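You operate a simulated robot arm through the tools that you are given. There is no shell and no other tool.

You run a simulated robot arm. Do the job below in one go: nothing can be reset, and whatever is moved stays where it is left.

## Task
Squeeze-test the white tub on the steel table and sort it.
Fine: hold the lever till HOLD clears; 30 kPa or more goes in the green tray, less in the red one; leave the slide out.

The check looks at the end state, three seconds after you hand in, the way a careful person would. Anything else that was tipped, shoved, dropped, spilled or broken makes it a failure.

## Robot
A 6-joint arm with a two-finger parallel gripper, fixed in place. Base frame: the origin is on the floor under the middle of its stand, x ahead of it, y to its left, z up; the work surface is at about z = 76. Readings come in cm, rad, newtons and seconds.
With the tool pointing down near the work surface it reaches from about 28 to 64 cm from the base axis. Its first joint turns from -2.007 to 2.007 rad. Payload 3.43 kg.
Tool frame: the origin (TCP) lies between the finger pads and is the grasp point; the fingertips stand 3.4 cm ahead of it; z points along the fingers, y is the line along which they close. Largest opening 12.8 cm; finger width 2.4, thickness 1.2; the body of the gripper, 4.8 by 13 cm, starts 9.6 cm behind the TCP.
Orientation is told as [roll, pitch, yaw] about the base's x, y, z axes, in that order, counted from this pose: with the fingers straight down and closing along the base's y, the tool's x points along the base's -x, its y along +y and its z along -z.

## Interface
- The arm moves only by the tool move_arm. Its argument "plan" is a list of rows, each a list of 3 entries, a list of its own where there are three numbers: the gripper command, from -1 (fully open) to 1 (shut), values between in proportion, then the shift along the tool's x, y, z in units of 50 mm (1.0 is 50 mm), then the turn, a rotation vector about the tool's x, y, z in units of 4 degrees (1.0 is 4 degrees). In form: [[fingers, [tx, ty, tz], [ax, ay, az]], ...]. A call has 1 to 20 rows; each row shifts and turns the commanded pose from where the row before left it, along the tool's axes as they then stand. A call with a number of a shift or a turn outside -1 to 1 is refused whole. Rows are played at 5 a second. More than 5 cm and 0.15 rad between two rows, or a gripper value outside its range, and nothing of the call is played. Where a pose cannot be reached the arm comes as near as it can. A force on the tool above 60 N (or 10 N above the force at the start of the call, whichever is more), or a blocked arm, ends the call early, and 0.2 s more pass. Each finger travels about 15.3 cm/s and halts on what it meets, pressing with about 28 N; the grip force reading is that of the motor and also rises with nothing between the fingers. The clock runs only during rows and for 0.2 s after the last one: add rows that do not move to give the fingers time. The reply holds the time, the measured pose of the TCP, the force on the tool along the base axes, the opening and the grip force, in the units named above and with some noise, with the torque about the TCP (base axes, N m) and any sound that the robot's microphone picked up.
- Cameras (640 x 400 px; columns grow to the right, rows downward): "scene" is fixed at [40.13, 65.13, 133.81]; the picture's right is [-0.97, 0.23, 0.00], its down [0.12, 0.52, -0.85] and it looks along [-0.19, -0.82, -0.53] (base axes); focal length 214 px, centre (320, 200). "wrist" rides on the gripper at [7.6, -1.1, -16] in the tool frame; the picture's right is [0.15, 0.99, 0.00], its down [-0.88, 0.13, -0.46] and it looks along [-0.45, 0.07, 0.89] (tool axes); focal length 234 px, centre (320, 200). There is no depth. A picture from a camera that has moved, and an enlarged one, comes with that camera's place and axes in the base frame and with its lens.
- grab_frame(camera): a new picture of that camera. No time passes.
- slide_trunk(by): slides the trunk up (or, below 0, down) by that many cm; the arm rides with it, the base frame stays. It gives what a move gives, with no picture.
- close_up(camera, box): a new picture of the part [left, top, right, bottom] of that camera's present view, enlarged. No time passes.
- sign_off(): hands the job in; it is judged then, once.

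Nothing tells you positions but the pictures and the camera data. Unless the task says otherwise, let go and move clear before handing in.

The tools are called after "Request:" as a command line: name --argument value ..., lists and objects as JSON in quotes. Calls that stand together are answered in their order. move_arm: Moves the arm, as the interface text tells. Its arguments: {"type":"object","properties":{"plan":{"type":"array","items":{"type":"array"}}},"required":["plan"]} The other tools are called the same way: slide_trunk (by) moves the trunk up or down; grab_frame (camera) takes a picture; close_up (camera, box) takes an enlarged picture of a part of a camera's view; sign_off () hands the job in.

At the start:

```text
time_s: 0.0
tool_pos: [29.85, 22.55, 125.05]
orientation: [0.001, 0.001, 0.0]
force: [-0.4, -0.5, -0.9]
wrist_torque: [-0.01, 0.0, -0.02]
finger_gap: 12.81
grasp_force: 0.2
trunk travel left (down, up): [-85.0, 14.0]
```

scene: 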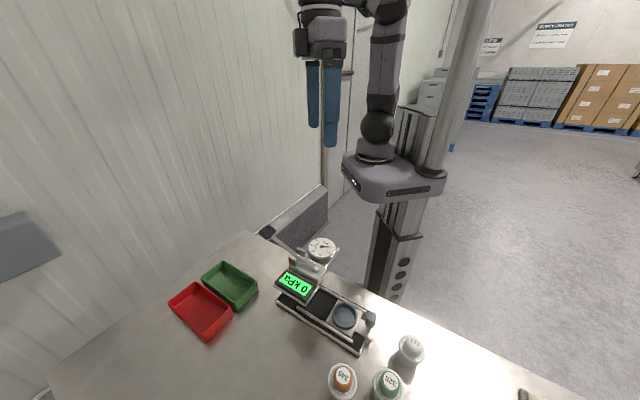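
wrist: 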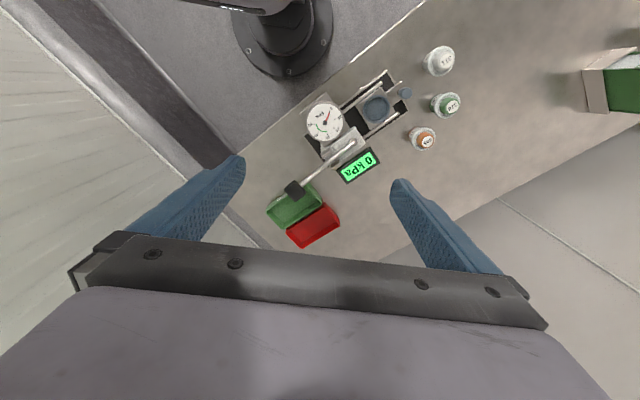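

I see a steel table with a red and a green tray, a squeeze-test rig with a slide, lever and kPa display, and three tubs (white, green and orange). I'll look closer before I move anything.

Request:
close_up --camera "scene" --box '[240, 220, 440, 400]'

Request:
close_up --camera "wrist" --box '[260, 30, 480, 250]'

Request:
close_up --camera "scene" --box '[140, 210, 360, 360]'

Request:
close_up --camera "scene" --box '[300, 290, 460, 400]'

```text
2.22 times, centred on (340, 310) of scene
camera zoom: at [40.13, 65.13, 133.81], right [-0.97, 0.23, 0.0], down [0.12, 0.52, -0.85], along [-0.19, -0.82, -0.53], focal length 477 px, centre (276, -44)
```

zoom: 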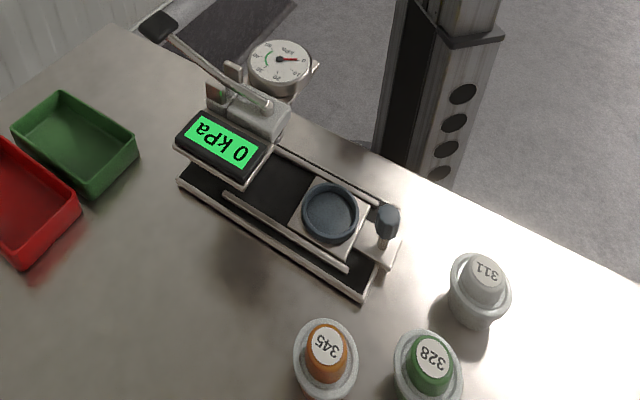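

```text
1.82 times, centred on (370, 140) of wrist
camera zoom: at [22.35, 21.42, 141.12], right [-0.15, 0.99, 0.0], down [0.88, 0.13, 0.46], along [0.45, 0.07, -0.89], focal length 426 px, centre (229, 309)
```

zoom: 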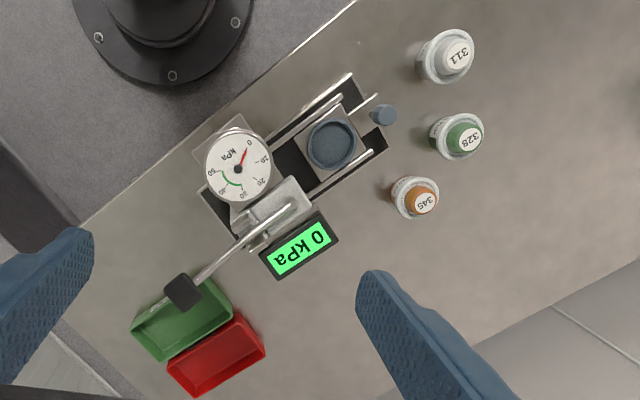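

```text
2.67 times, centred on (250, 285) of scene
camera zoom: at [40.13, 65.13, 133.81], right [-0.97, 0.23, 0.0], down [0.12, 0.52, -0.85], along [-0.19, -0.82, -0.53], focal length 572 px, centre (507, -27)
```

zoom: 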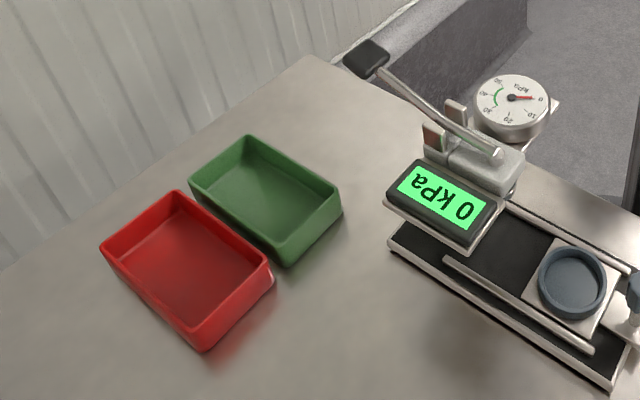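

```text
3.64 times, centred on (380, 345) of scene
camera zoom: at [40.13, 65.13, 133.81], right [-0.97, 0.23, 0.0], down [0.12, 0.52, -0.85], along [-0.19, -0.82, -0.53], focal length 780 px, centre (102, -327)
```

zoom: 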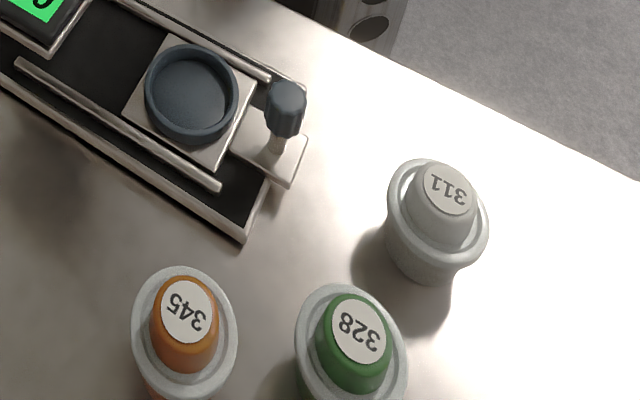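

The white tub (label 311) stands at about (14.5, 47.3) with its top near z 82.7. The slide dish is near (26.9, 36.4), the slide knob near (22.2, 40.6) and the lever handle near (43.8, 19.3, 96). I'll turn the tool in line with the rig while still high, then look again from closer.

Request:
move_arm --plan '[[-1, [0, 0, 0], [0, 0, 1]], [-1, [0, 0, 0], [0, 0, 1]], [-1, [0, 0, 0], [0, 0, 1]], [-1, [0, 0, 0], [0, 0, 1]], [-1, [0, 0, 0], [0, 0, 1]], [-1, [0, 0, 0], [0, 0, 1]], [-1, [0, 0, 0], [0, 0, 1]], [-1, [0, 0, 0], [0, 0, 1]], [-1, [0, 0, 0], [0, 0, 1]], [-1, [0, 0, 0], [0, 0, 1]], [-1, [0, 0, 0], [0, 0, 1]]]'

```text
time_s: 2.4
tool_pos: [29.95, 22.51, 125.09]
orientation: [0.0, 0.0, -0.77]
force: [0.4, 0.7, 0.3]
wrist_torque: [0.0, 0.0, -0.02]
finger_gap: 12.78
grasp_force: 0.1
trunk travel left (down, up): [-85.0, 14.0]
```

The tool is now turned about 44°, lined up with the rig. Next I'll move over toward the slide end, still high, for closer pictures.

Request:
move_arm --plan '[[-1, [0.55, 0.185, 0.5], [0, 0, 0]], [-1, [0.55, 0.185, 0.5], [0, 0, 0]], [-1, [0.55, 0.185, 0.5], [0, 0, 0]], [-1, [0.55, 0.185, 0.5], [0, 0, 0]], [-1, [0.55, 0.185, 0.5], [0, 0, 0]], [-1, [0.55, 0.185, 0.5], [0, 0, 0]], [-1, [0, 0, 0], [0, 0, 0]]]'

Request:
grab_frame --camera "wrist"

Request:
grab_frame --camera "scene"

```text
time_s: 4.0
tool_pos: [21.91, 37.77, 110.07]
orientation: [0.002, 0.0, -0.768]
force: [0.0, -0.2, 0.9]
wrist_torque: [-0.02, 0.0, 0.02]
finger_gap: 12.79
grasp_force: 0.3
trunk travel left (down, up): [-85.0, 14.0]
```

```text
taken
camera wrist: at [15.64, 42.33, 126.13], right [0.58, 0.81, 0.0], down [0.72, -0.52, 0.46], along [0.37, -0.26, -0.89], focal length 234 px, centre (320, 200)
```

wrist: 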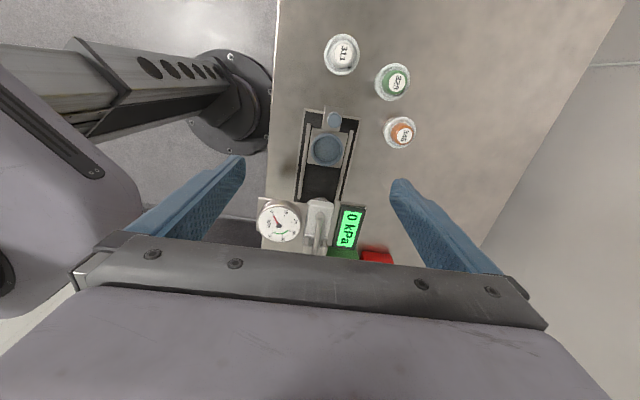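

```text
taken
```

scene: 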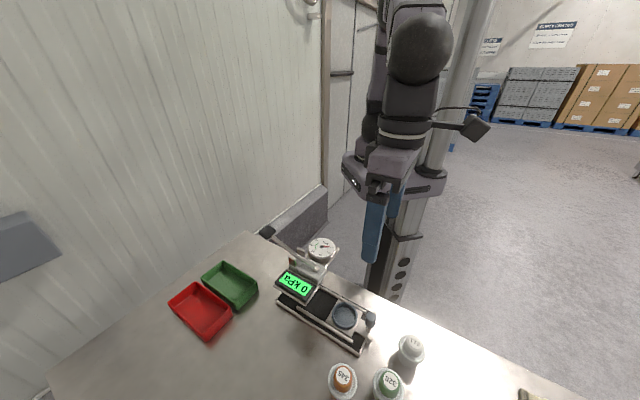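

The rig now lines up with the tool in the wrist view. I'll zoom in on the rig and the tubs.

Request:
close_up --camera "wrist" --box '[240, 20, 440, 145]'

Request:
close_up --camera "wrist" --box '[240, 140, 420, 270]'

Request:
close_up --camera "scene" --box '[250, 220, 350, 290]'

```text
3.20 times, centred on (340, 82) of wrist
camera zoom: at [15.64, 42.33, 126.13], right [0.58, 0.81, 0.0], down [0.72, -0.52, 0.46], along [0.37, -0.26, -0.89], focal length 749 px, centre (256, 576)
```

zoom: 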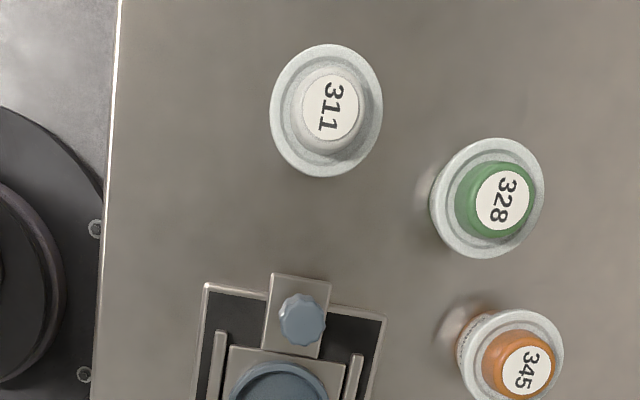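

```text
3.08 times, centred on (330, 205) of wrist
camera zoom: at [15.64, 42.33, 126.13], right [0.58, 0.81, 0.0], down [0.72, -0.52, 0.46], along [0.37, -0.26, -0.89], focal length 720 px, centre (289, 185)
```

zoom: 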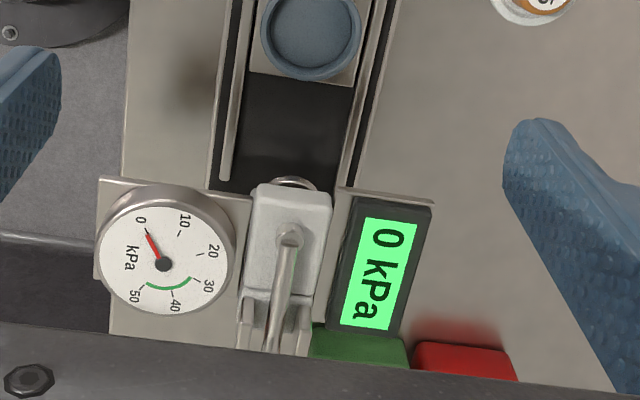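

```text
5.71 times, centred on (300, 255) of scene
camera zoom: at [40.13, 65.13, 133.81], right [-0.97, 0.23, 0.0], down [0.12, 0.52, -0.85], along [-0.19, -0.82, -0.53], focal length 1226 px, centre (434, -114)
```

zoom: 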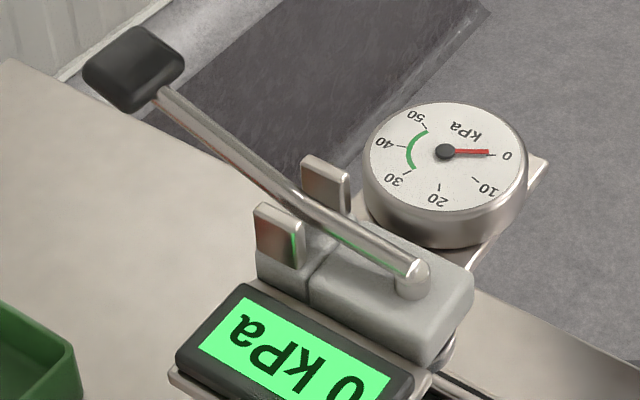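

The rig's axis runs at about -45° and the tool is already aligned with it. The white tub is at about (14.7, 47.4), with its rim near z 80.2 and about 6 cm across. I'll move above it with the fingers partly closed so they stay clear of the green tub, then check alignment.

Request:
move_arm --plan '[[-0.33, [0.6, 0.1, 0.4], [0, 0, 0]], [-0.33, [0.6, 0.1, 0.4], [0, 0, 0]], [-0.33, [0.6, 0.1, 0.4], [0, 0, 0]], [-0.33, [0.576, 0.084, 0.4], [0, 0, 0]], [-0.33, [0, 0, 0.5], [0, 0, 0]], [-0.33, [0, 0, 0.5], [0, 0, 0]], [-0.33, [0, 0, 0], [0, 0, 0]]]'

Request:
grab_frame --camera "wrist"

Request:
grab_frame --camera "scene"

```text
time_s: 5.6
tool_pos: [14.73, 47.47, 97.24]
orientation: [0.0, -0.001, -0.768]
force: [0.0, 0.1, -0.8]
wrist_torque: [0.03, -0.04, 0.01]
finger_gap: 8.51
grasp_force: 0.0
trunk travel left (down, up): [-85.0, 14.0]
```

```text
taken
camera wrist: at [8.47, 52.02, 113.16], right [0.58, 0.81, 0.0], down [0.72, -0.52, 0.46], along [0.37, -0.26, -0.89], focal length 234 px, centre (320, 200)
```

wrist: 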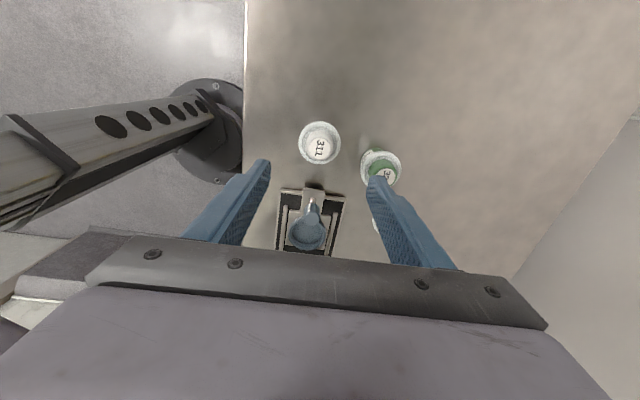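

```text
taken
```

scene: 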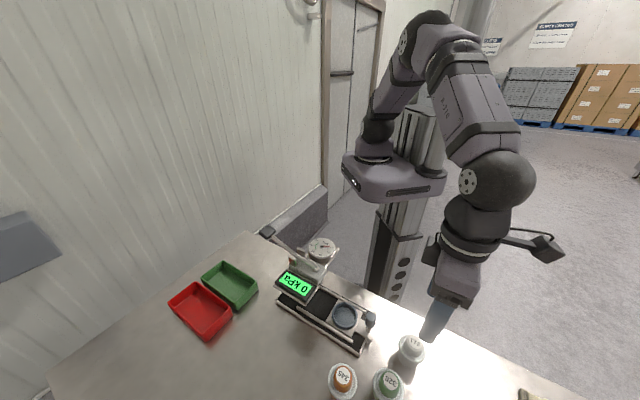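

The gripper is above the white tub. I'll zoom in to pin down the tub's centre and heights.

Request:
close_up --camera "wrist" --box '[270, 100, 420, 260]'

Request:
close_up --camera "scene" --box '[350, 300, 450, 400]'

```text
2.50 times, centred on (345, 180) of wrist
camera zoom: at [8.47, 52.02, 113.16], right [0.58, 0.81, 0.0], down [0.72, -0.52, 0.46], along [0.37, -0.26, -0.89], focal length 585 px, centre (258, 250)
```

zoom: 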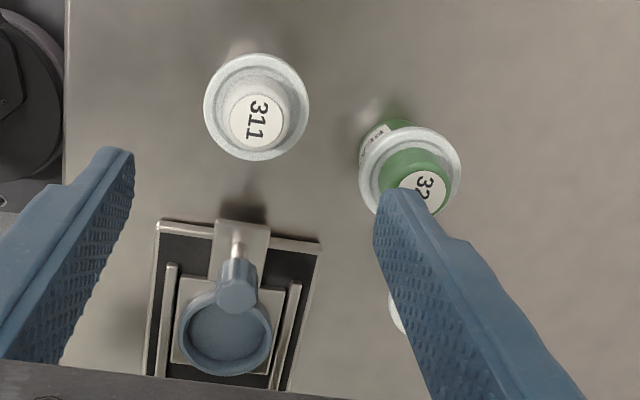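

```text
4.00 times, centred on (400, 350) of scene
camera zoom: at [40.13, 65.13, 133.81], right [-0.97, 0.23, 0.0], down [0.12, 0.52, -0.85], along [-0.19, -0.82, -0.53], focal length 858 px, centre (0, -400)
```

zoom: 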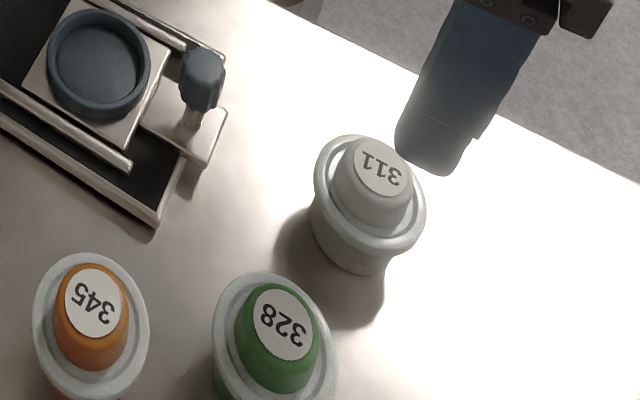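

The tub is almost straight below the TCP, off by about 0.3 cm along the tool's -x. I'll correct that and go most of the way down, then check that the fingers straddle it.

Request:
move_arm --plan '[[-0.33, [-0.06, 0, 0.5], [0, 0, 0]], [-0.33, [0, 0, 0.7], [0, 0, 0]], [-0.33, [0, 0, 0.7], [0, 0, 0]], [-0.33, [0, 0, 0.5], [0, 0, 0]], [-0.33, [0, 0, 0.25], [0, 0, 0]], [-0.33, [0, 0, 0], [0, 0, 0]]]'

Request:
grab_frame --camera "wrist"

Request:
close_up --camera "scene" --box '[350, 290, 470, 390]'

```text
time_s: 7.0
tool_pos: [14.97, 47.29, 83.68]
orientation: [0.001, 0.001, -0.769]
force: [0.1, -0.5, -0.9]
wrist_torque: [0.04, 0.01, 0.04]
finger_gap: 8.48
grasp_force: 0.1
trunk travel left (down, up): [-85.0, 14.0]
```

```text
taken
camera wrist: at [8.66, 51.85, 99.84], right [0.58, 0.81, 0.0], down [0.72, -0.52, 0.46], along [0.37, -0.26, -0.89], focal length 234 px, centre (320, 200)
```

wrist: 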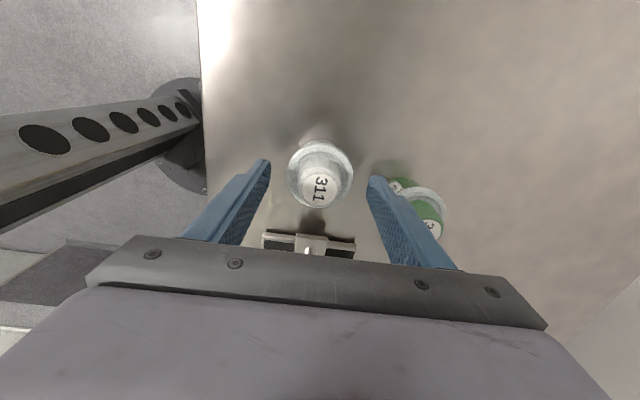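

```text
4.00 times, centred on (410, 340) of scene
camera zoom: at [40.13, 65.13, 133.81], right [-0.97, 0.23, 0.0], down [0.12, 0.52, -0.85], along [-0.19, -0.82, -0.53], focal length 858 px, centre (-40, -360)
```

zoom: 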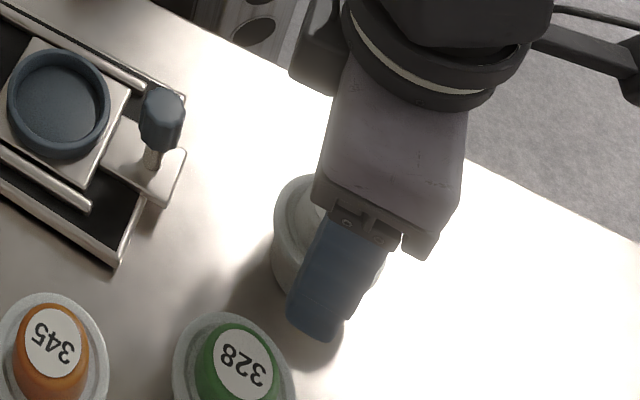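

Both fingers straddle the tub and clear the green one. I'll lower to rim level and close gently.

Request:
move_arm --plan '[[-0.33, [0, 0, 0.25], [0, 0, 0]], [-0.33, [0, 0, 0.23], [0, 0, 0]], [-0.33, [0, 0, 0], [0, 0, 0]], [-0.1, [0, 0, 0], [0, 0, 0]], [0.02, [0, 0, 0], [0, 0, 0]], [0.12, [0, 0, 0], [0, 0, 0]], [0.2, [0, 0, 0], [0, 0, 0]], [0.2, [0, 0, 0], [0, 0, 0]]]'

Request:
grab_frame --camera "wrist"

```text
time_s: 8.8
tool_pos: [14.85, 47.23, 81.46]
orientation: [0.0, -0.001, -0.767]
force: [0.7, -0.7, -0.6]
wrist_torque: [0.0, 0.01, 0.0]
finger_gap: 5.89
grasp_force: 27.2
trunk travel left (down, up): [-85.0, 14.0]
```

```text
taken
camera wrist: at [8.68, 51.87, 97.46], right [0.58, 0.81, 0.0], down [0.72, -0.52, 0.46], along [0.37, -0.27, -0.89], focal length 234 px, centre (320, 200)
```

wrist: 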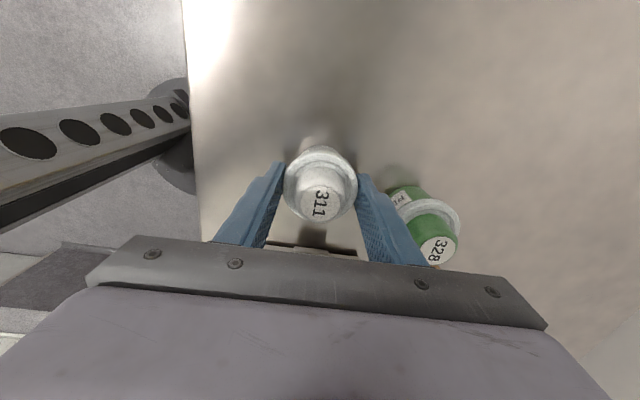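

The tub is gripped by its rim, with the gap at 5.89 cm and the force at 27 N. I'll lift straight up to clear everything.

Request:
move_arm --plan '[[0.2, [0, 0, -0.2], [0, 0, 0]], [0.2, [0, 0, -0.4], [0, 0, 0]], [0.2, [0, 0, -0.6], [0, 0, 0]], [0.2, [0, 0, -0.6], [0, 0, 0]], [0.2, [0, 0, -0.4], [0, 0, 0]], [0.2, [0, 0, 0], [0, 0, 0]]]'

Request:
grab_frame --camera "wrist"

Request:
close_up --camera "scene" --box '[270, 250, 450, 400]'

```text
time_s: 10.2
tool_pos: [14.92, 47.28, 92.41]
orientation: [-0.002, 0.0, -0.768]
force: [-0.4, 0.3, -1.2]
wrist_torque: [0.02, 0.0, 0.01]
finger_gap: 5.92
grasp_force: 28.0
trunk travel left (down, up): [-85.0, 14.0]
```

```text
taken
camera wrist: at [8.68, 51.87, 108.45], right [0.58, 0.81, 0.0], down [0.72, -0.52, 0.46], along [0.37, -0.27, -0.89], focal length 234 px, centre (320, 200)
```

wrist: 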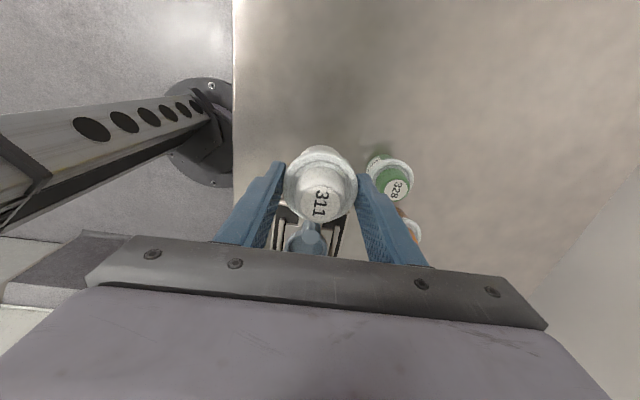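

```text
2.67 times, centred on (360, 325) of scene
camera zoom: at [40.13, 65.13, 133.81], right [-0.97, 0.23, 0.0], down [0.12, 0.52, -0.85], along [-0.19, -0.82, -0.53], focal length 572 px, centre (213, -133)
```

zoom: 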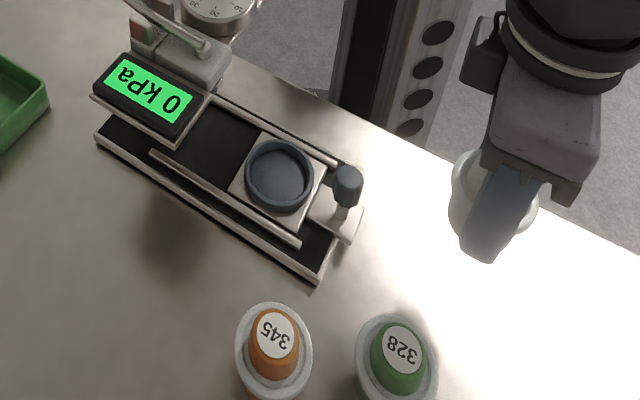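

The tub is held steadily. I'll carry it over the knob at this height to above the dish.

Request:
move_arm --plan '[[0.2, [-0.4, 0.01, 0], [0, 0, 0]], [0.2, [-0.8, 0.02, 0], [0, 0, 0]], [0.2, [-0.8, 0.02, 0], [0, 0, 0]], [0.2, [-0.8, 0.02, 0], [0, 0, 0]], [0.2, [-0.442, 0.016, 0], [0, 0, 0]], [0.2, [0, 0, 0], [0, 0, 0]], [0.2, [0, 0, 0], [0, 0, 0]]]'

Request:
grab_frame --camera "wrist"

Request:
close_up --camera "scene" --box '[270, 240, 430, 380]'

```text
time_s: 11.8
tool_pos: [26.79, 36.25, 92.38]
orientation: [0.0, -0.001, -0.77]
force: [0.0, -0.4, -0.4]
wrist_torque: [0.0, -0.03, -0.01]
finger_gap: 5.9
grasp_force: 27.9
trunk travel left (down, up): [-85.0, 14.0]
```

```text
taken
camera wrist: at [20.58, 40.84, 108.48], right [0.58, 0.81, 0.0], down [0.72, -0.52, 0.46], along [0.37, -0.27, -0.89], focal length 234 px, centre (320, 200)
```

wrist: 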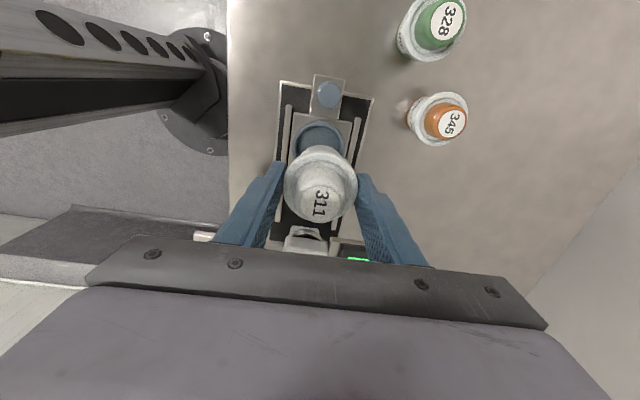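

```text
2.86 times, centred on (350, 310) of scene
camera zoom: at [40.13, 65.13, 133.81], right [-0.97, 0.23, 0.0], down [0.12, 0.52, -0.85], along [-0.19, -0.82, -0.53], focal length 613 px, centre (234, -114)
```

zoom: 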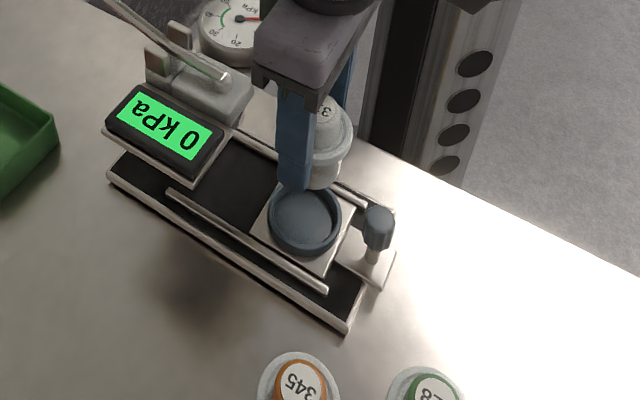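

The tub is above the dish. I'll check the alignment closely before lowering it.

Request:
close_up --camera "wrist" --box '[260, 60, 380, 240]'

Request:
close_up --camera "scene" --box '[320, 260, 390, 330]'

```text
2.22 times, centred on (320, 150) of wrist
camera zoom: at [20.58, 40.84, 108.48], right [0.58, 0.81, 0.0], down [0.72, -0.52, 0.46], along [0.37, -0.27, -0.89], focal length 520 px, centre (320, 311)
```

zoom: 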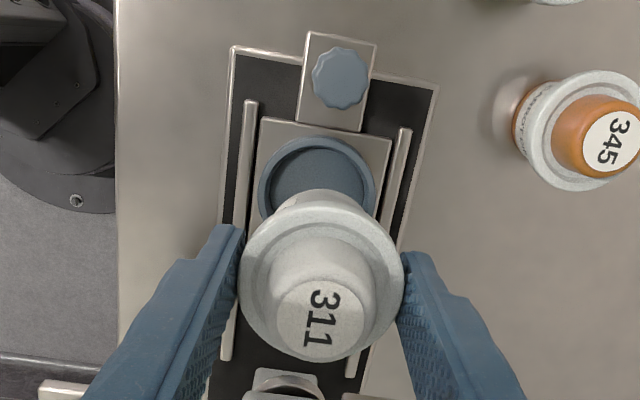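

```text
5.71 times, centred on (355, 295) of scene
camera zoom: at [40.13, 65.13, 133.81], right [-0.97, 0.23, 0.0], down [0.12, 0.52, -0.85], along [-0.19, -0.82, -0.53], focal length 1226 px, centre (120, -343)
```

zoom: 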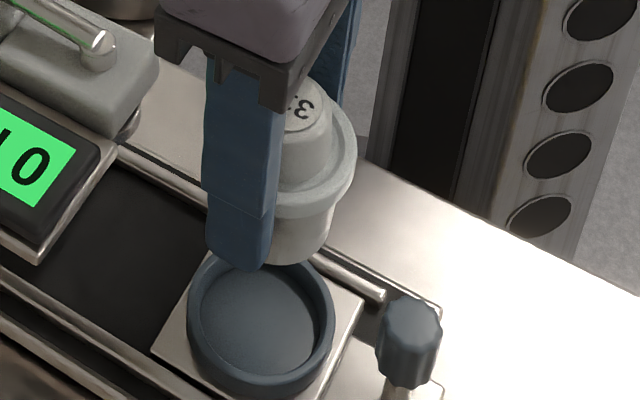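

The tub is centred sideways and needs a small shift of about 0.15 cm toward the press. I'll lower it to just above the dish.

Request:
move_arm --plan '[[0.2, [-0.03, 0, 0.3], [0, 0, 0]], [0.2, [0, 0, 0.5], [0, 0, 0]], [0.2, [0, 0, 0.5], [0, 0, 0]], [0.2, [0, 0, 0.26], [0, 0, 0]], [0.2, [0, 0, 0], [0, 0, 0]]]'

Request:
grab_frame --camera "wrist"

Request:
close_up --camera "scene" --box '[300, 250, 400, 350]'

```text
time_s: 13.0
tool_pos: [26.83, 36.19, 84.67]
orientation: [0.002, 0.0, -0.768]
force: [-0.2, -0.3, -1.6]
wrist_torque: [0.03, 0.01, -0.01]
finger_gap: 5.92
grasp_force: 28.0
trunk travel left (down, up): [-85.0, 14.0]
```

```text
taken
camera wrist: at [20.73, 40.8, 100.66], right [0.58, 0.81, 0.0], down [0.72, -0.52, 0.46], along [0.37, -0.26, -0.89], focal length 234 px, centre (320, 200)
```

wrist: 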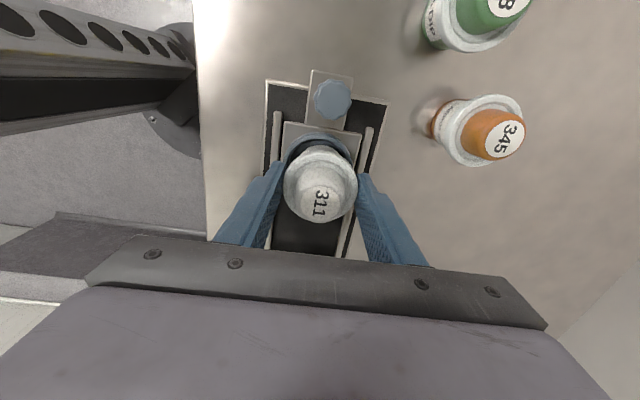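

```text
4.00 times, centred on (350, 300) of scene
camera zoom: at [40.13, 65.13, 133.81], right [-0.97, 0.23, 0.0], down [0.12, 0.52, -0.85], along [-0.19, -0.82, -0.53], focal length 858 px, centre (200, -200)
```

zoom: 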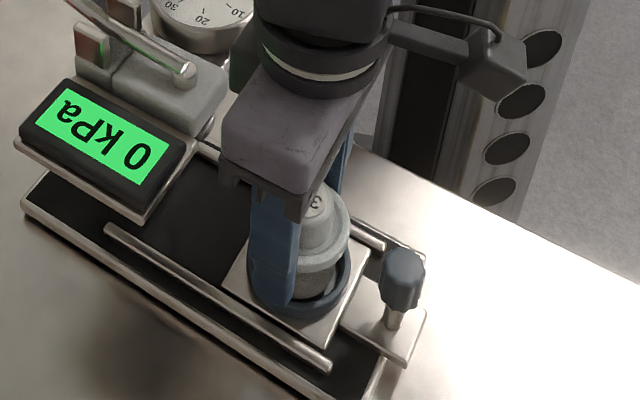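

The tub looks centred in the dish. I'll lower it in small steps and watch the force.

Request:
move_arm --plan '[[0.2, [0, 0, 0.04], [0, 0, 0]], [0.2, [0, 0, 0.04], [0, 0, 0]], [0.2, [0, 0, 0.04], [0, 0, 0]], [0.2, [0, 0, 0.04], [0, 0, 0]], [0.2, [0, 0, 0], [0, 0, 0]]]'

```text
time_s: 14.2
tool_pos: [27.0, 36.33, 83.85]
orientation: [0.004, 0.0, -0.767]
force: [-0.5, -0.5, 5.5]
wrist_torque: [-0.05, -0.02, 0.02]
finger_gap: 5.9
grasp_force: 28.0
trunk travel left (down, up): [-85.0, 14.0]
```

I feel contact at 5.5 N upward. I'll check that the tub is sitting inside the dish before letting go.

Request:
close_up --camera "scene" --box '[320, 270, 390, 340]'

Request:
close_up --camera "wrist" --box '[250, 60, 390, 240]'

```text
5.71 times, centred on (355, 305) of scene
camera zoom: at [40.13, 65.13, 133.81], right [-0.97, 0.23, 0.0], down [0.12, 0.52, -0.85], along [-0.19, -0.82, -0.53], focal length 1226 px, centre (120, -400)
```

zoom: 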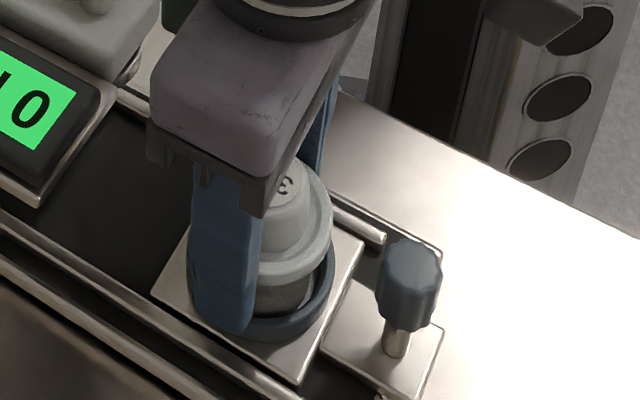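

```text
2.22 times, centred on (320, 150) of wrist
camera zoom: at [20.72, 40.8, 99.9], right [0.58, 0.81, 0.0], down [0.72, -0.52, 0.46], along [0.37, -0.26, -0.89], focal length 520 px, centre (320, 311)
```

zoom: 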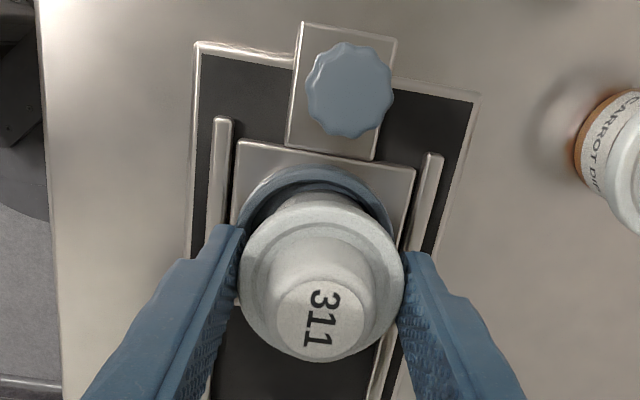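

The tub is seated in the dish and the side rails (about z 78) are below the fingertips. I'll open slowly and raise straight up.

Request:
move_arm --plan '[[0.05, [0, 0, 0], [0, 0, 0]], [-0.05, [0, 0, 0], [0, 0, 0]], [-0.15, [0, 0, 0], [0, 0, 0]], [-0.25, [0, 0, 0], [0, 0, 0]], [-0.25, [0, 0, -0.2], [0, 0, 0]], [-0.25, [0, 0, -0.5], [0, 0, 0]], [-0.25, [0, 0, -0.8], [0, 0, 0]], [-0.25, [0, 0, -0.8], [0, 0, 0]], [-0.25, [0, 0, 0], [0, 0, 0]]]'

Request:
grab_frame --camera "wrist"

Request:
close_up --camera "scene" --box '[270, 230, 400, 350]'

```text
time_s: 16.2
tool_pos: [26.9, 36.29, 95.31]
orientation: [0.001, 0.001, -0.767]
force: [-0.1, -0.8, 0.3]
wrist_torque: [-0.02, -0.01, -0.04]
finger_gap: 8.0
grasp_force: 0.0
trunk travel left (down, up): [-85.0, 14.0]
```

```text
taken
camera wrist: at [20.7, 40.83, 111.42], right [0.58, 0.81, 0.0], down [0.72, -0.52, 0.46], along [0.37, -0.27, -0.89], focal length 234 px, centre (320, 200)
```

wrist: 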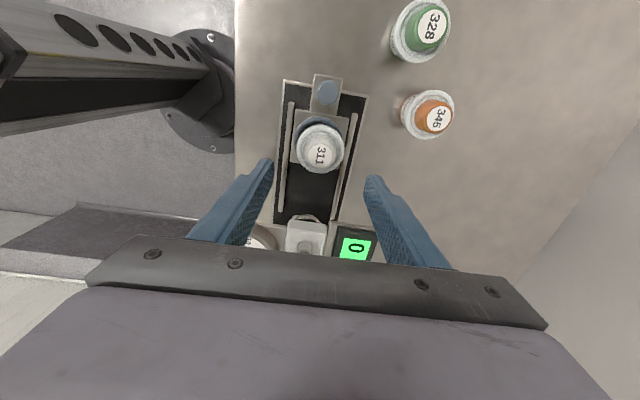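

```text
3.33 times, centred on (335, 290) of scene
camera zoom: at [40.13, 65.13, 133.81], right [-0.97, 0.23, 0.0], down [0.12, 0.52, -0.85], along [-0.19, -0.82, -0.53], focal length 715 px, centre (270, -100)
```

zoom: 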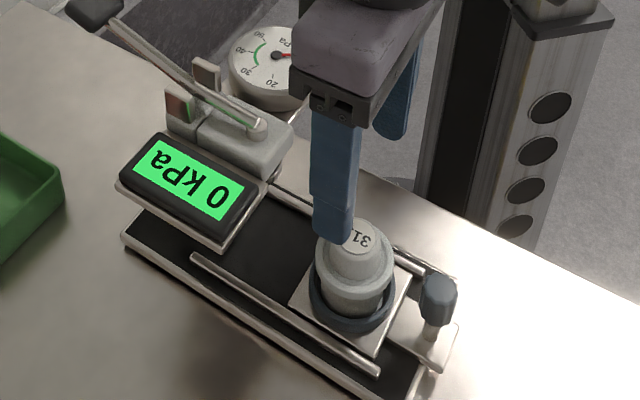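

The tub stands upright in the dish. Next I'll move over the slide knob and check where it is.

Request:
move_arm --plan '[[-0.25, [0.5, 0, 0], [0, 0, 0]], [-0.25, [0.5, 0, 0], [0, 0, 0]], [-0.25, [0.288, -0.02, 0], [0, 0, 0]], [-0.25, [0, 0, 0], [0, 0, 0]]]'

Request:
close_up --camera "wrist" --box '[220, 60, 420, 260]'

Request:
close_up --camera "scene" --box '[290, 250, 410, 360]'

```text
time_s: 17.2
tool_pos: [22.41, 40.72, 95.41]
orientation: [-0.001, -0.001, -0.768]
force: [0.5, -0.6, -0.2]
wrist_torque: [0.02, 0.02, -0.02]
finger_gap: 7.98
grasp_force: 0.0
trunk travel left (down, up): [-85.0, 14.0]
```

```text
2.00 times, centred on (320, 160) of wrist
camera zoom: at [16.03, 45.2, 111.44], right [0.58, 0.81, 0.0], down [0.72, -0.52, 0.46], along [0.37, -0.27, -0.89], focal length 468 px, centre (320, 280)
```

zoom: 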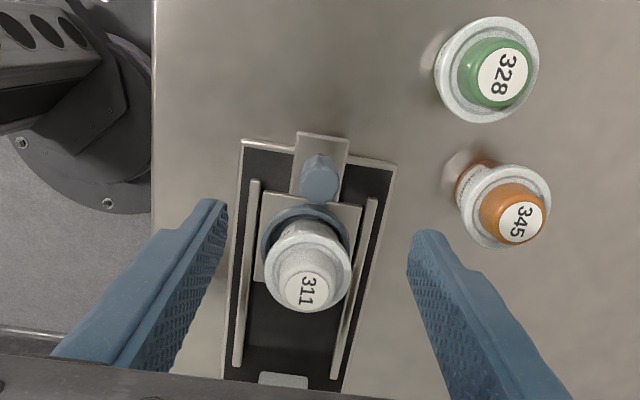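

```text
3.64 times, centred on (350, 305) of scene
camera zoom: at [40.13, 65.13, 133.81], right [-0.97, 0.23, 0.0], down [0.12, 0.52, -0.85], along [-0.19, -0.82, -0.53], focal length 780 px, centre (211, -182)
```

zoom: 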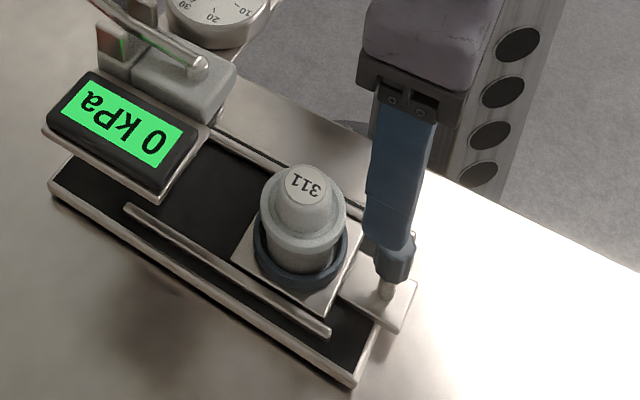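

I'll enlarge the knob to centre on it properly.

Request:
close_up --camera "wrist" --box '[290, 115, 350, 165]'

Request:
close_up --camera "scene" --box '[340, 290, 400, 350]'

```text
8.00 times, centred on (320, 140) of wrist
camera zoom: at [16.03, 45.2, 111.44], right [0.58, 0.81, 0.0], down [0.72, -0.52, 0.46], along [0.37, -0.27, -0.89], focal length 1873 px, centre (320, 680)
```

zoom: 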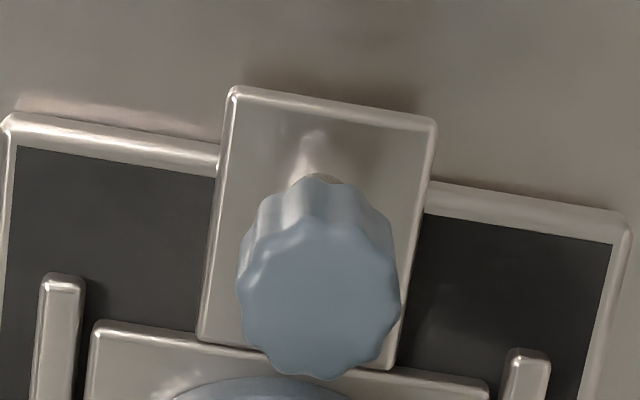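

```text
6.67 times, centred on (370, 320) of scene
camera zoom: at [40.13, 65.13, 133.81], right [-0.97, 0.23, 0.0], down [0.12, 0.52, -0.85], along [-0.19, -0.82, -0.53], focal length 1430 px, centre (-13, -600)
```

zoom: 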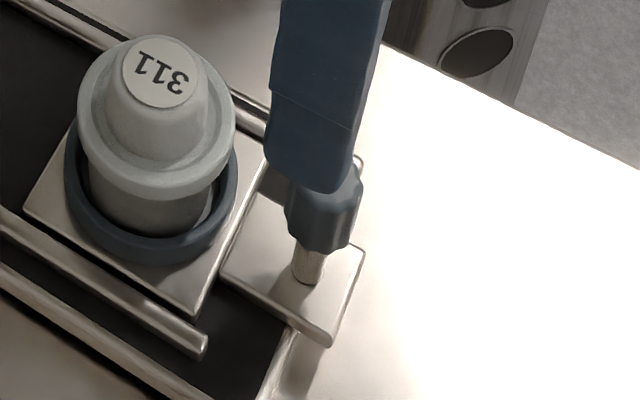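

The knob is directly under the TCP and about 2.4 cm across. I'll go down and grip it.

Request:
move_arm --plan '[[-0.25, [0, 0, 0.6], [0, 0, 0]], [-0.25, [0, 0, 0.8], [0, 0, 0]], [-0.25, [0, 0, 0.6], [0, 0, 0]], [-0.25, [0, 0, 0.44], [0, 0, 0]], [-0.25, [0, 0, 0], [0, 0, 0]], [0.1, [0, 0, 0], [0, 0, 0]], [0.4, [0, 0, 0], [0, 0, 0]], [0.6, [0, 0, 0], [0, 0, 0]], [0.75, [0, 0, 0], [0, 0, 0]], [0.75, [0, 0, 0], [0, 0, 0]]]'

Request:
grab_frame --camera "wrist"

Request:
close_up --camera "scene" --box '[290, 230, 410, 350]'

```text
time_s: 19.4
tool_pos: [22.23, 40.7, 83.05]
orientation: [0.001, 0.0, -0.768]
force: [-1.3, -2.6, 0.6]
wrist_torque: [0.13, -0.3, 0.01]
finger_gap: 2.37
grasp_force: 28.2
trunk travel left (down, up): [-85.0, 14.0]
```

```text
taken
camera wrist: at [16.0, 45.18, 99.11], right [0.58, 0.81, 0.0], down [0.72, -0.52, 0.46], along [0.37, -0.27, -0.89], focal length 234 px, centre (320, 200)
```

wrist: 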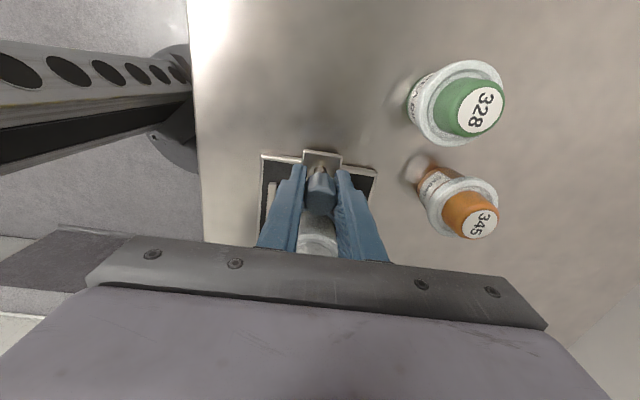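

```text
3.33 times, centred on (350, 290) of scene
camera zoom: at [40.13, 65.13, 133.81], right [-0.97, 0.23, 0.0], down [0.12, 0.52, -0.85], along [-0.19, -0.82, -0.53], focal length 715 px, centre (220, -100)
```

zoom: 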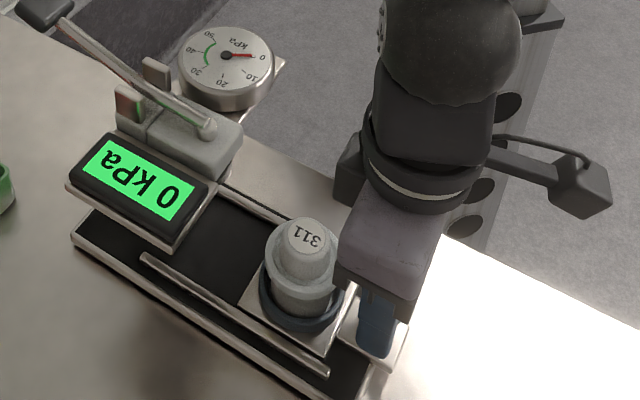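

The knob is gripped. I'll push the slide toward the press slowly and watch the force.

Request:
move_arm --plan '[[0.75, [-0.06, -0.001, 0], [0, 0, 0]], [0.75, [-0.14, -0.002, 0], [0, 0, 0]], [0.75, [-0.2, -0.0035, 0], [0, 0, 0]], [0.75, [-0.2, -0.0035, 0], [0, 0, 0]], [0.75, [0, 0, 0], [0, 0, 0]]]'

Request:
close_up --camera "scene" --box '[280, 220, 400, 340]'

```text
time_s: 20.6
tool_pos: [24.51, 38.49, 83.01]
orientation: [0.0, -0.001, -0.768]
force: [-3.3, -3.1, -0.9]
wrist_torque: [0.16, -0.35, 0.03]
finger_gap: 2.39
grasp_force: 28.1
trunk travel left (down, up): [-85.0, 14.0]
```

```text
3.33 times, centred on (340, 280) of scene
camera zoom: at [40.13, 65.13, 133.81], right [-0.97, 0.23, 0.0], down [0.12, 0.52, -0.85], along [-0.19, -0.82, -0.53], focal length 715 px, centre (253, -67)
```

zoom: 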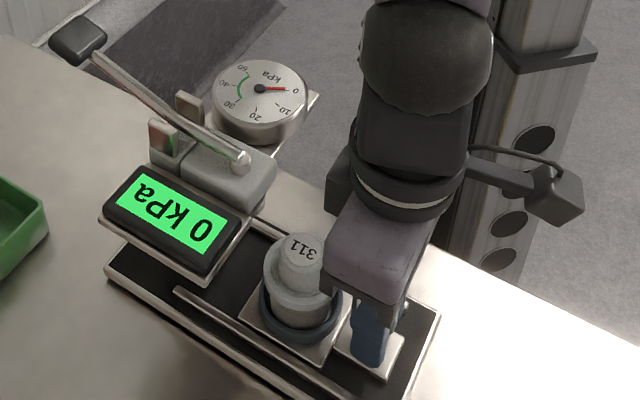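

The slide is moving freely. I'll keep going in gentle steps until it reaches the stop.

Request:
move_arm --plan '[[0.75, [-0.16, -0.01, 0], [0, 0, 0]], [0.75, [-0.2, -0.004, 0], [0, 0, 0]], [0.75, [-0.2, -0.004, 0], [0, 0, 0]], [0.75, [-0.2, -0.004, 0], [0, 0, 0]], [0.75, [0, 0, 0], [0, 0, 0]]]'

Request:
close_up --camera "scene" --box '[260, 210, 380, 330]'

Request:
grab_frame --camera "wrist"

```text
time_s: 21.8
tool_pos: [27.04, 35.83, 83.11]
orientation: [-0.001, 0.0, -0.767]
force: [0.0, -0.1, -0.4]
wrist_torque: [-0.27, 0.06, 0.03]
finger_gap: 2.37
grasp_force: 28.0
trunk travel left (down, up): [-85.0, 14.0]
```

```text
3.33 times, centred on (320, 270) of scene
camera zoom: at [40.13, 65.13, 133.81], right [-0.97, 0.23, 0.0], down [0.12, 0.52, -0.85], along [-0.19, -0.82, -0.53], focal length 715 px, centre (320, -33)
```

zoom: 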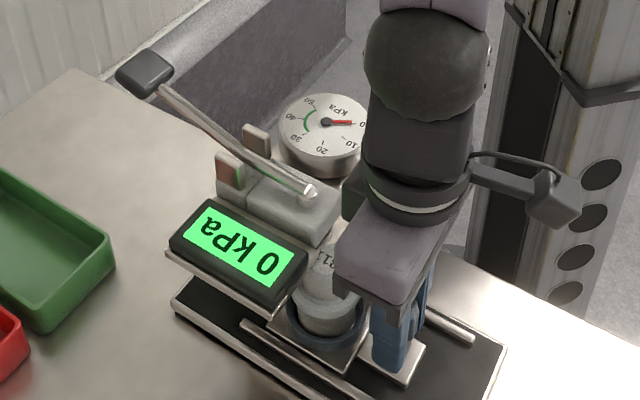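

```text
taken
camera wrist: at [20.81, 40.37, 99.11], right [0.58, 0.81, 0.0], down [0.72, -0.52, 0.46], along [0.37, -0.27, -0.89], focal length 234 px, centre (320, 200)
```

wrist: 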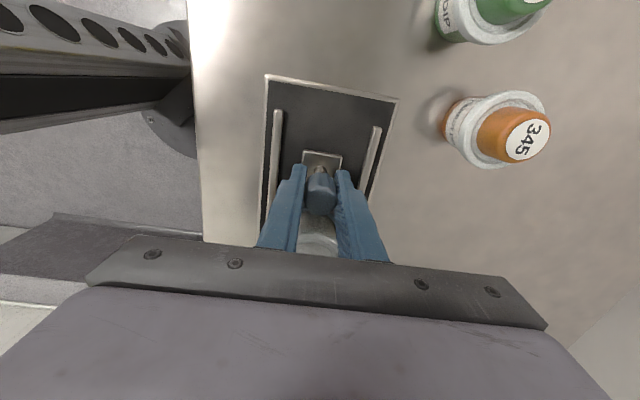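

The slide has gone about 6.8 cm with no resistance. I'll carry on in smaller steps.

Request:
move_arm --plan '[[0.75, [-0.12, -0.002, 0], [0, 0, 0]], [0.75, [-0.12, -0.002, 0], [0, 0, 0]], [0.75, [-0.06, -0.001, 0], [0, 0, 0]], [0.75, [0, 0, 0], [0, 0, 0]]]'

Request:
close_up --camera "scene" --box '[260, 210, 380, 330]'

```text
time_s: 22.8
tool_pos: [28.19, 34.79, 83.16]
orientation: [-0.002, 0.0, -0.768]
force: [-1.1, -1.7, -0.5]
wrist_torque: [0.29, -0.17, 0.03]
finger_gap: 2.36
grasp_force: 28.1
trunk travel left (down, up): [-85.0, 14.0]
```

```text
3.33 times, centred on (320, 270) of scene
camera zoom: at [40.13, 65.13, 133.81], right [-0.97, 0.23, 0.0], down [0.12, 0.52, -0.85], along [-0.19, -0.82, -0.53], focal length 715 px, centre (320, -33)
```

zoom: 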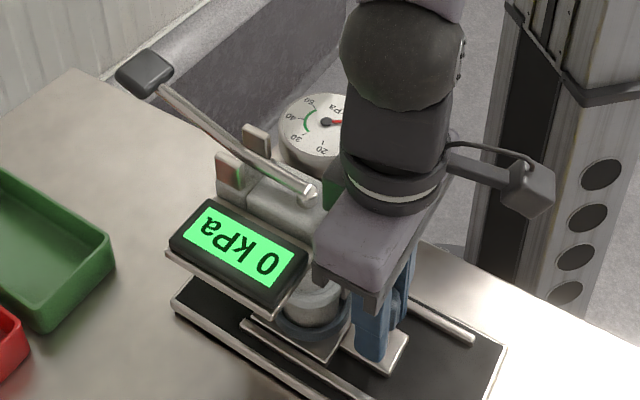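

The slide is at 8.4 cm and still free, and the gripper body stays clear of the display. I'll keep moving in small steps.

Request:
move_arm --plan '[[0.75, [-0.05, -0.001, 0], [0, 0, 0]], [0.75, [-0.05, -0.001, 0], [0, 0, 0]], [0.75, [-0.05, -0.001, 0], [0, 0, 0]], [0.75, [0, 0, 0], [0, 0, 0]]]'

Request:
grab_frame --camera "wrist"

```text
time_s: 23.8
tool_pos: [28.64, 34.33, 83.15]
orientation: [0.001, -0.001, -0.767]
force: [-17.8, 14.5, 0.6]
wrist_torque: [-0.2, 0.2, 0.02]
finger_gap: 2.37
grasp_force: 28.0
trunk travel left (down, up): [-85.0, 14.0]
```

```text
taken
camera wrist: at [22.2, 38.97, 99.17], right [0.58, 0.81, 0.0], down [0.72, -0.52, 0.46], along [0.37, -0.27, -0.89], focal length 234 px, centre (320, 200)
```

wrist: 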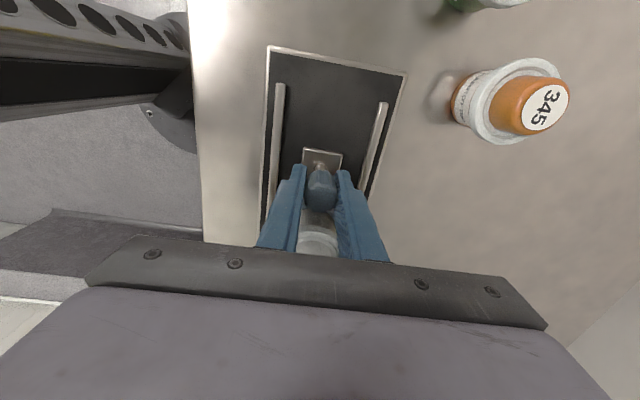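

The slide is fully in: about 9 cm of travel, with 23 N against the stop. I'll relax the push, let go of the knob and go up.

Request:
move_arm --plan '[[0.75, [0.025, 0, 0], [0, 0, 0]], [0.75, [0, 0, 0], [0, 0, 0]], [0.5, [0, 0, 0], [0, 0, 0]], [0.3, [0, 0, 0], [0, 0, 0]], [0.3, [0, 0, -0.2], [0, 0, 0]], [0.3, [0, 0, -0.6], [0, 0, 0]], [0.3, [0, 0, -0.8], [0, 0, 0]], [0.3, [0, 0, -0.8], [0, 0, 0]], [0.3, [0, 0, -0.8], [0, 0, 0]], [0.3, [0, 0, 0], [0, 0, 0]]]'

Request:
grab_frame --camera "wrist"

Request:
close_up --camera "scene" --box '[250, 210, 380, 340]'

```text
time_s: 26.0
tool_pos: [28.54, 34.29, 99.3]
orientation: [0.001, 0.0, -0.768]
force: [0.1, -0.7, -0.3]
wrist_torque: [-0.01, 0.0, 0.02]
finger_gap: 4.47
grasp_force: 0.0
trunk travel left (down, up): [-85.0, 14.0]
```

```text
taken
camera wrist: at [22.32, 38.82, 115.22], right [0.58, 0.81, 0.0], down [0.72, -0.52, 0.46], along [0.37, -0.27, -0.89], focal length 234 px, centre (320, 200)
```

wrist: 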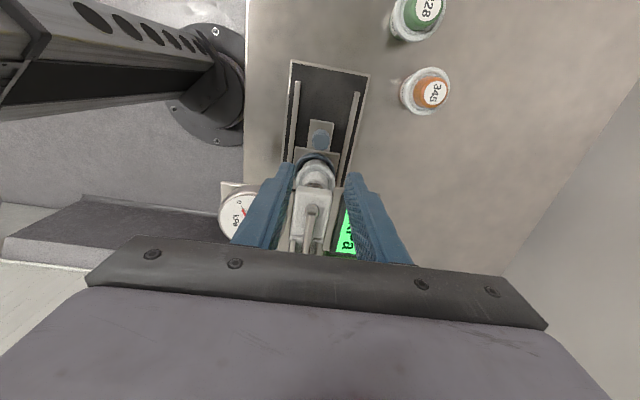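

```text
3.08 times, centred on (315, 275) of scene
camera zoom: at [40.13, 65.13, 133.81], right [-0.97, 0.23, 0.0], down [0.12, 0.52, -0.85], along [-0.19, -0.82, -0.53], focal length 660 px, centre (335, -31)
```

zoom: 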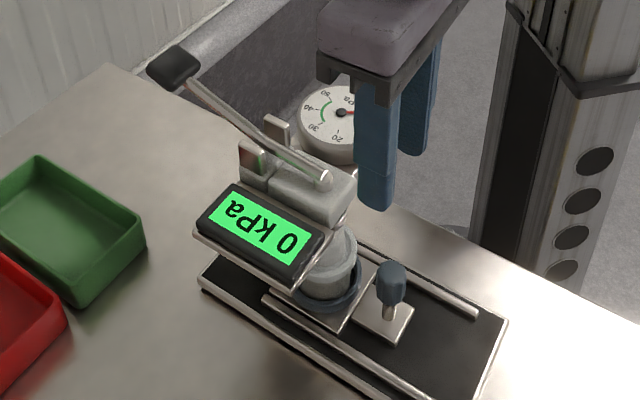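

The slide is in, with the tub under the press head. Now I'll rise, close the fingers and travel over to the lever handle.

Request:
move_arm --plan '[[0.3, [0, 0, -0.8], [0, 0, 0]], [0.5, [0, 0, -0.8], [0, 0, 0]], [1, [0, 0, -0.8], [0, 0, 0]], [1, [-0.6, 0, 0], [0, 0, 0]], [1, [-0.9, -0.01, 0], [0, 0, 0]], [1, [-0.9, -0.01, 0], [0, 0, 0]], [1, [-0.9, -0.01, 0], [0, 0, 0]], [1, [-0.6, 0, 0], [0, 0, 0]], [1, [0, 0, 0], [0, 0, 0]]]'

Request:
grab_frame --camera "wrist"

Request:
grab_frame --camera "scene"

```text
time_s: 28.0
tool_pos: [42.46, 20.65, 111.14]
orientation: [-0.001, 0.001, -0.767]
force: [0.9, 0.6, 0.3]
wrist_torque: [0.0, 0.0, -0.01]
finger_gap: 0.0
grasp_force: 27.9
trunk travel left (down, up): [-85.0, 14.0]
```

```text
taken
camera wrist: at [36.19, 25.15, 127.16], right [0.58, 0.81, 0.0], down [0.72, -0.52, 0.46], along [0.37, -0.26, -0.89], focal length 234 px, centre (320, 200)
```

wrist: 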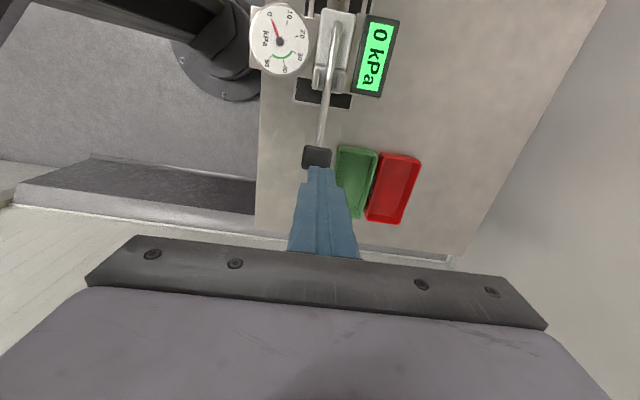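

```text
taken
```

scene: 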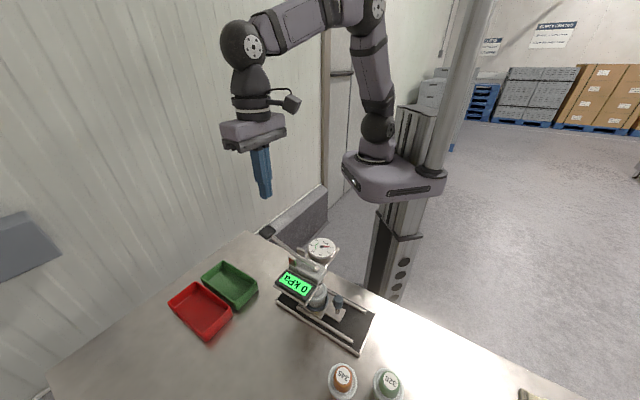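

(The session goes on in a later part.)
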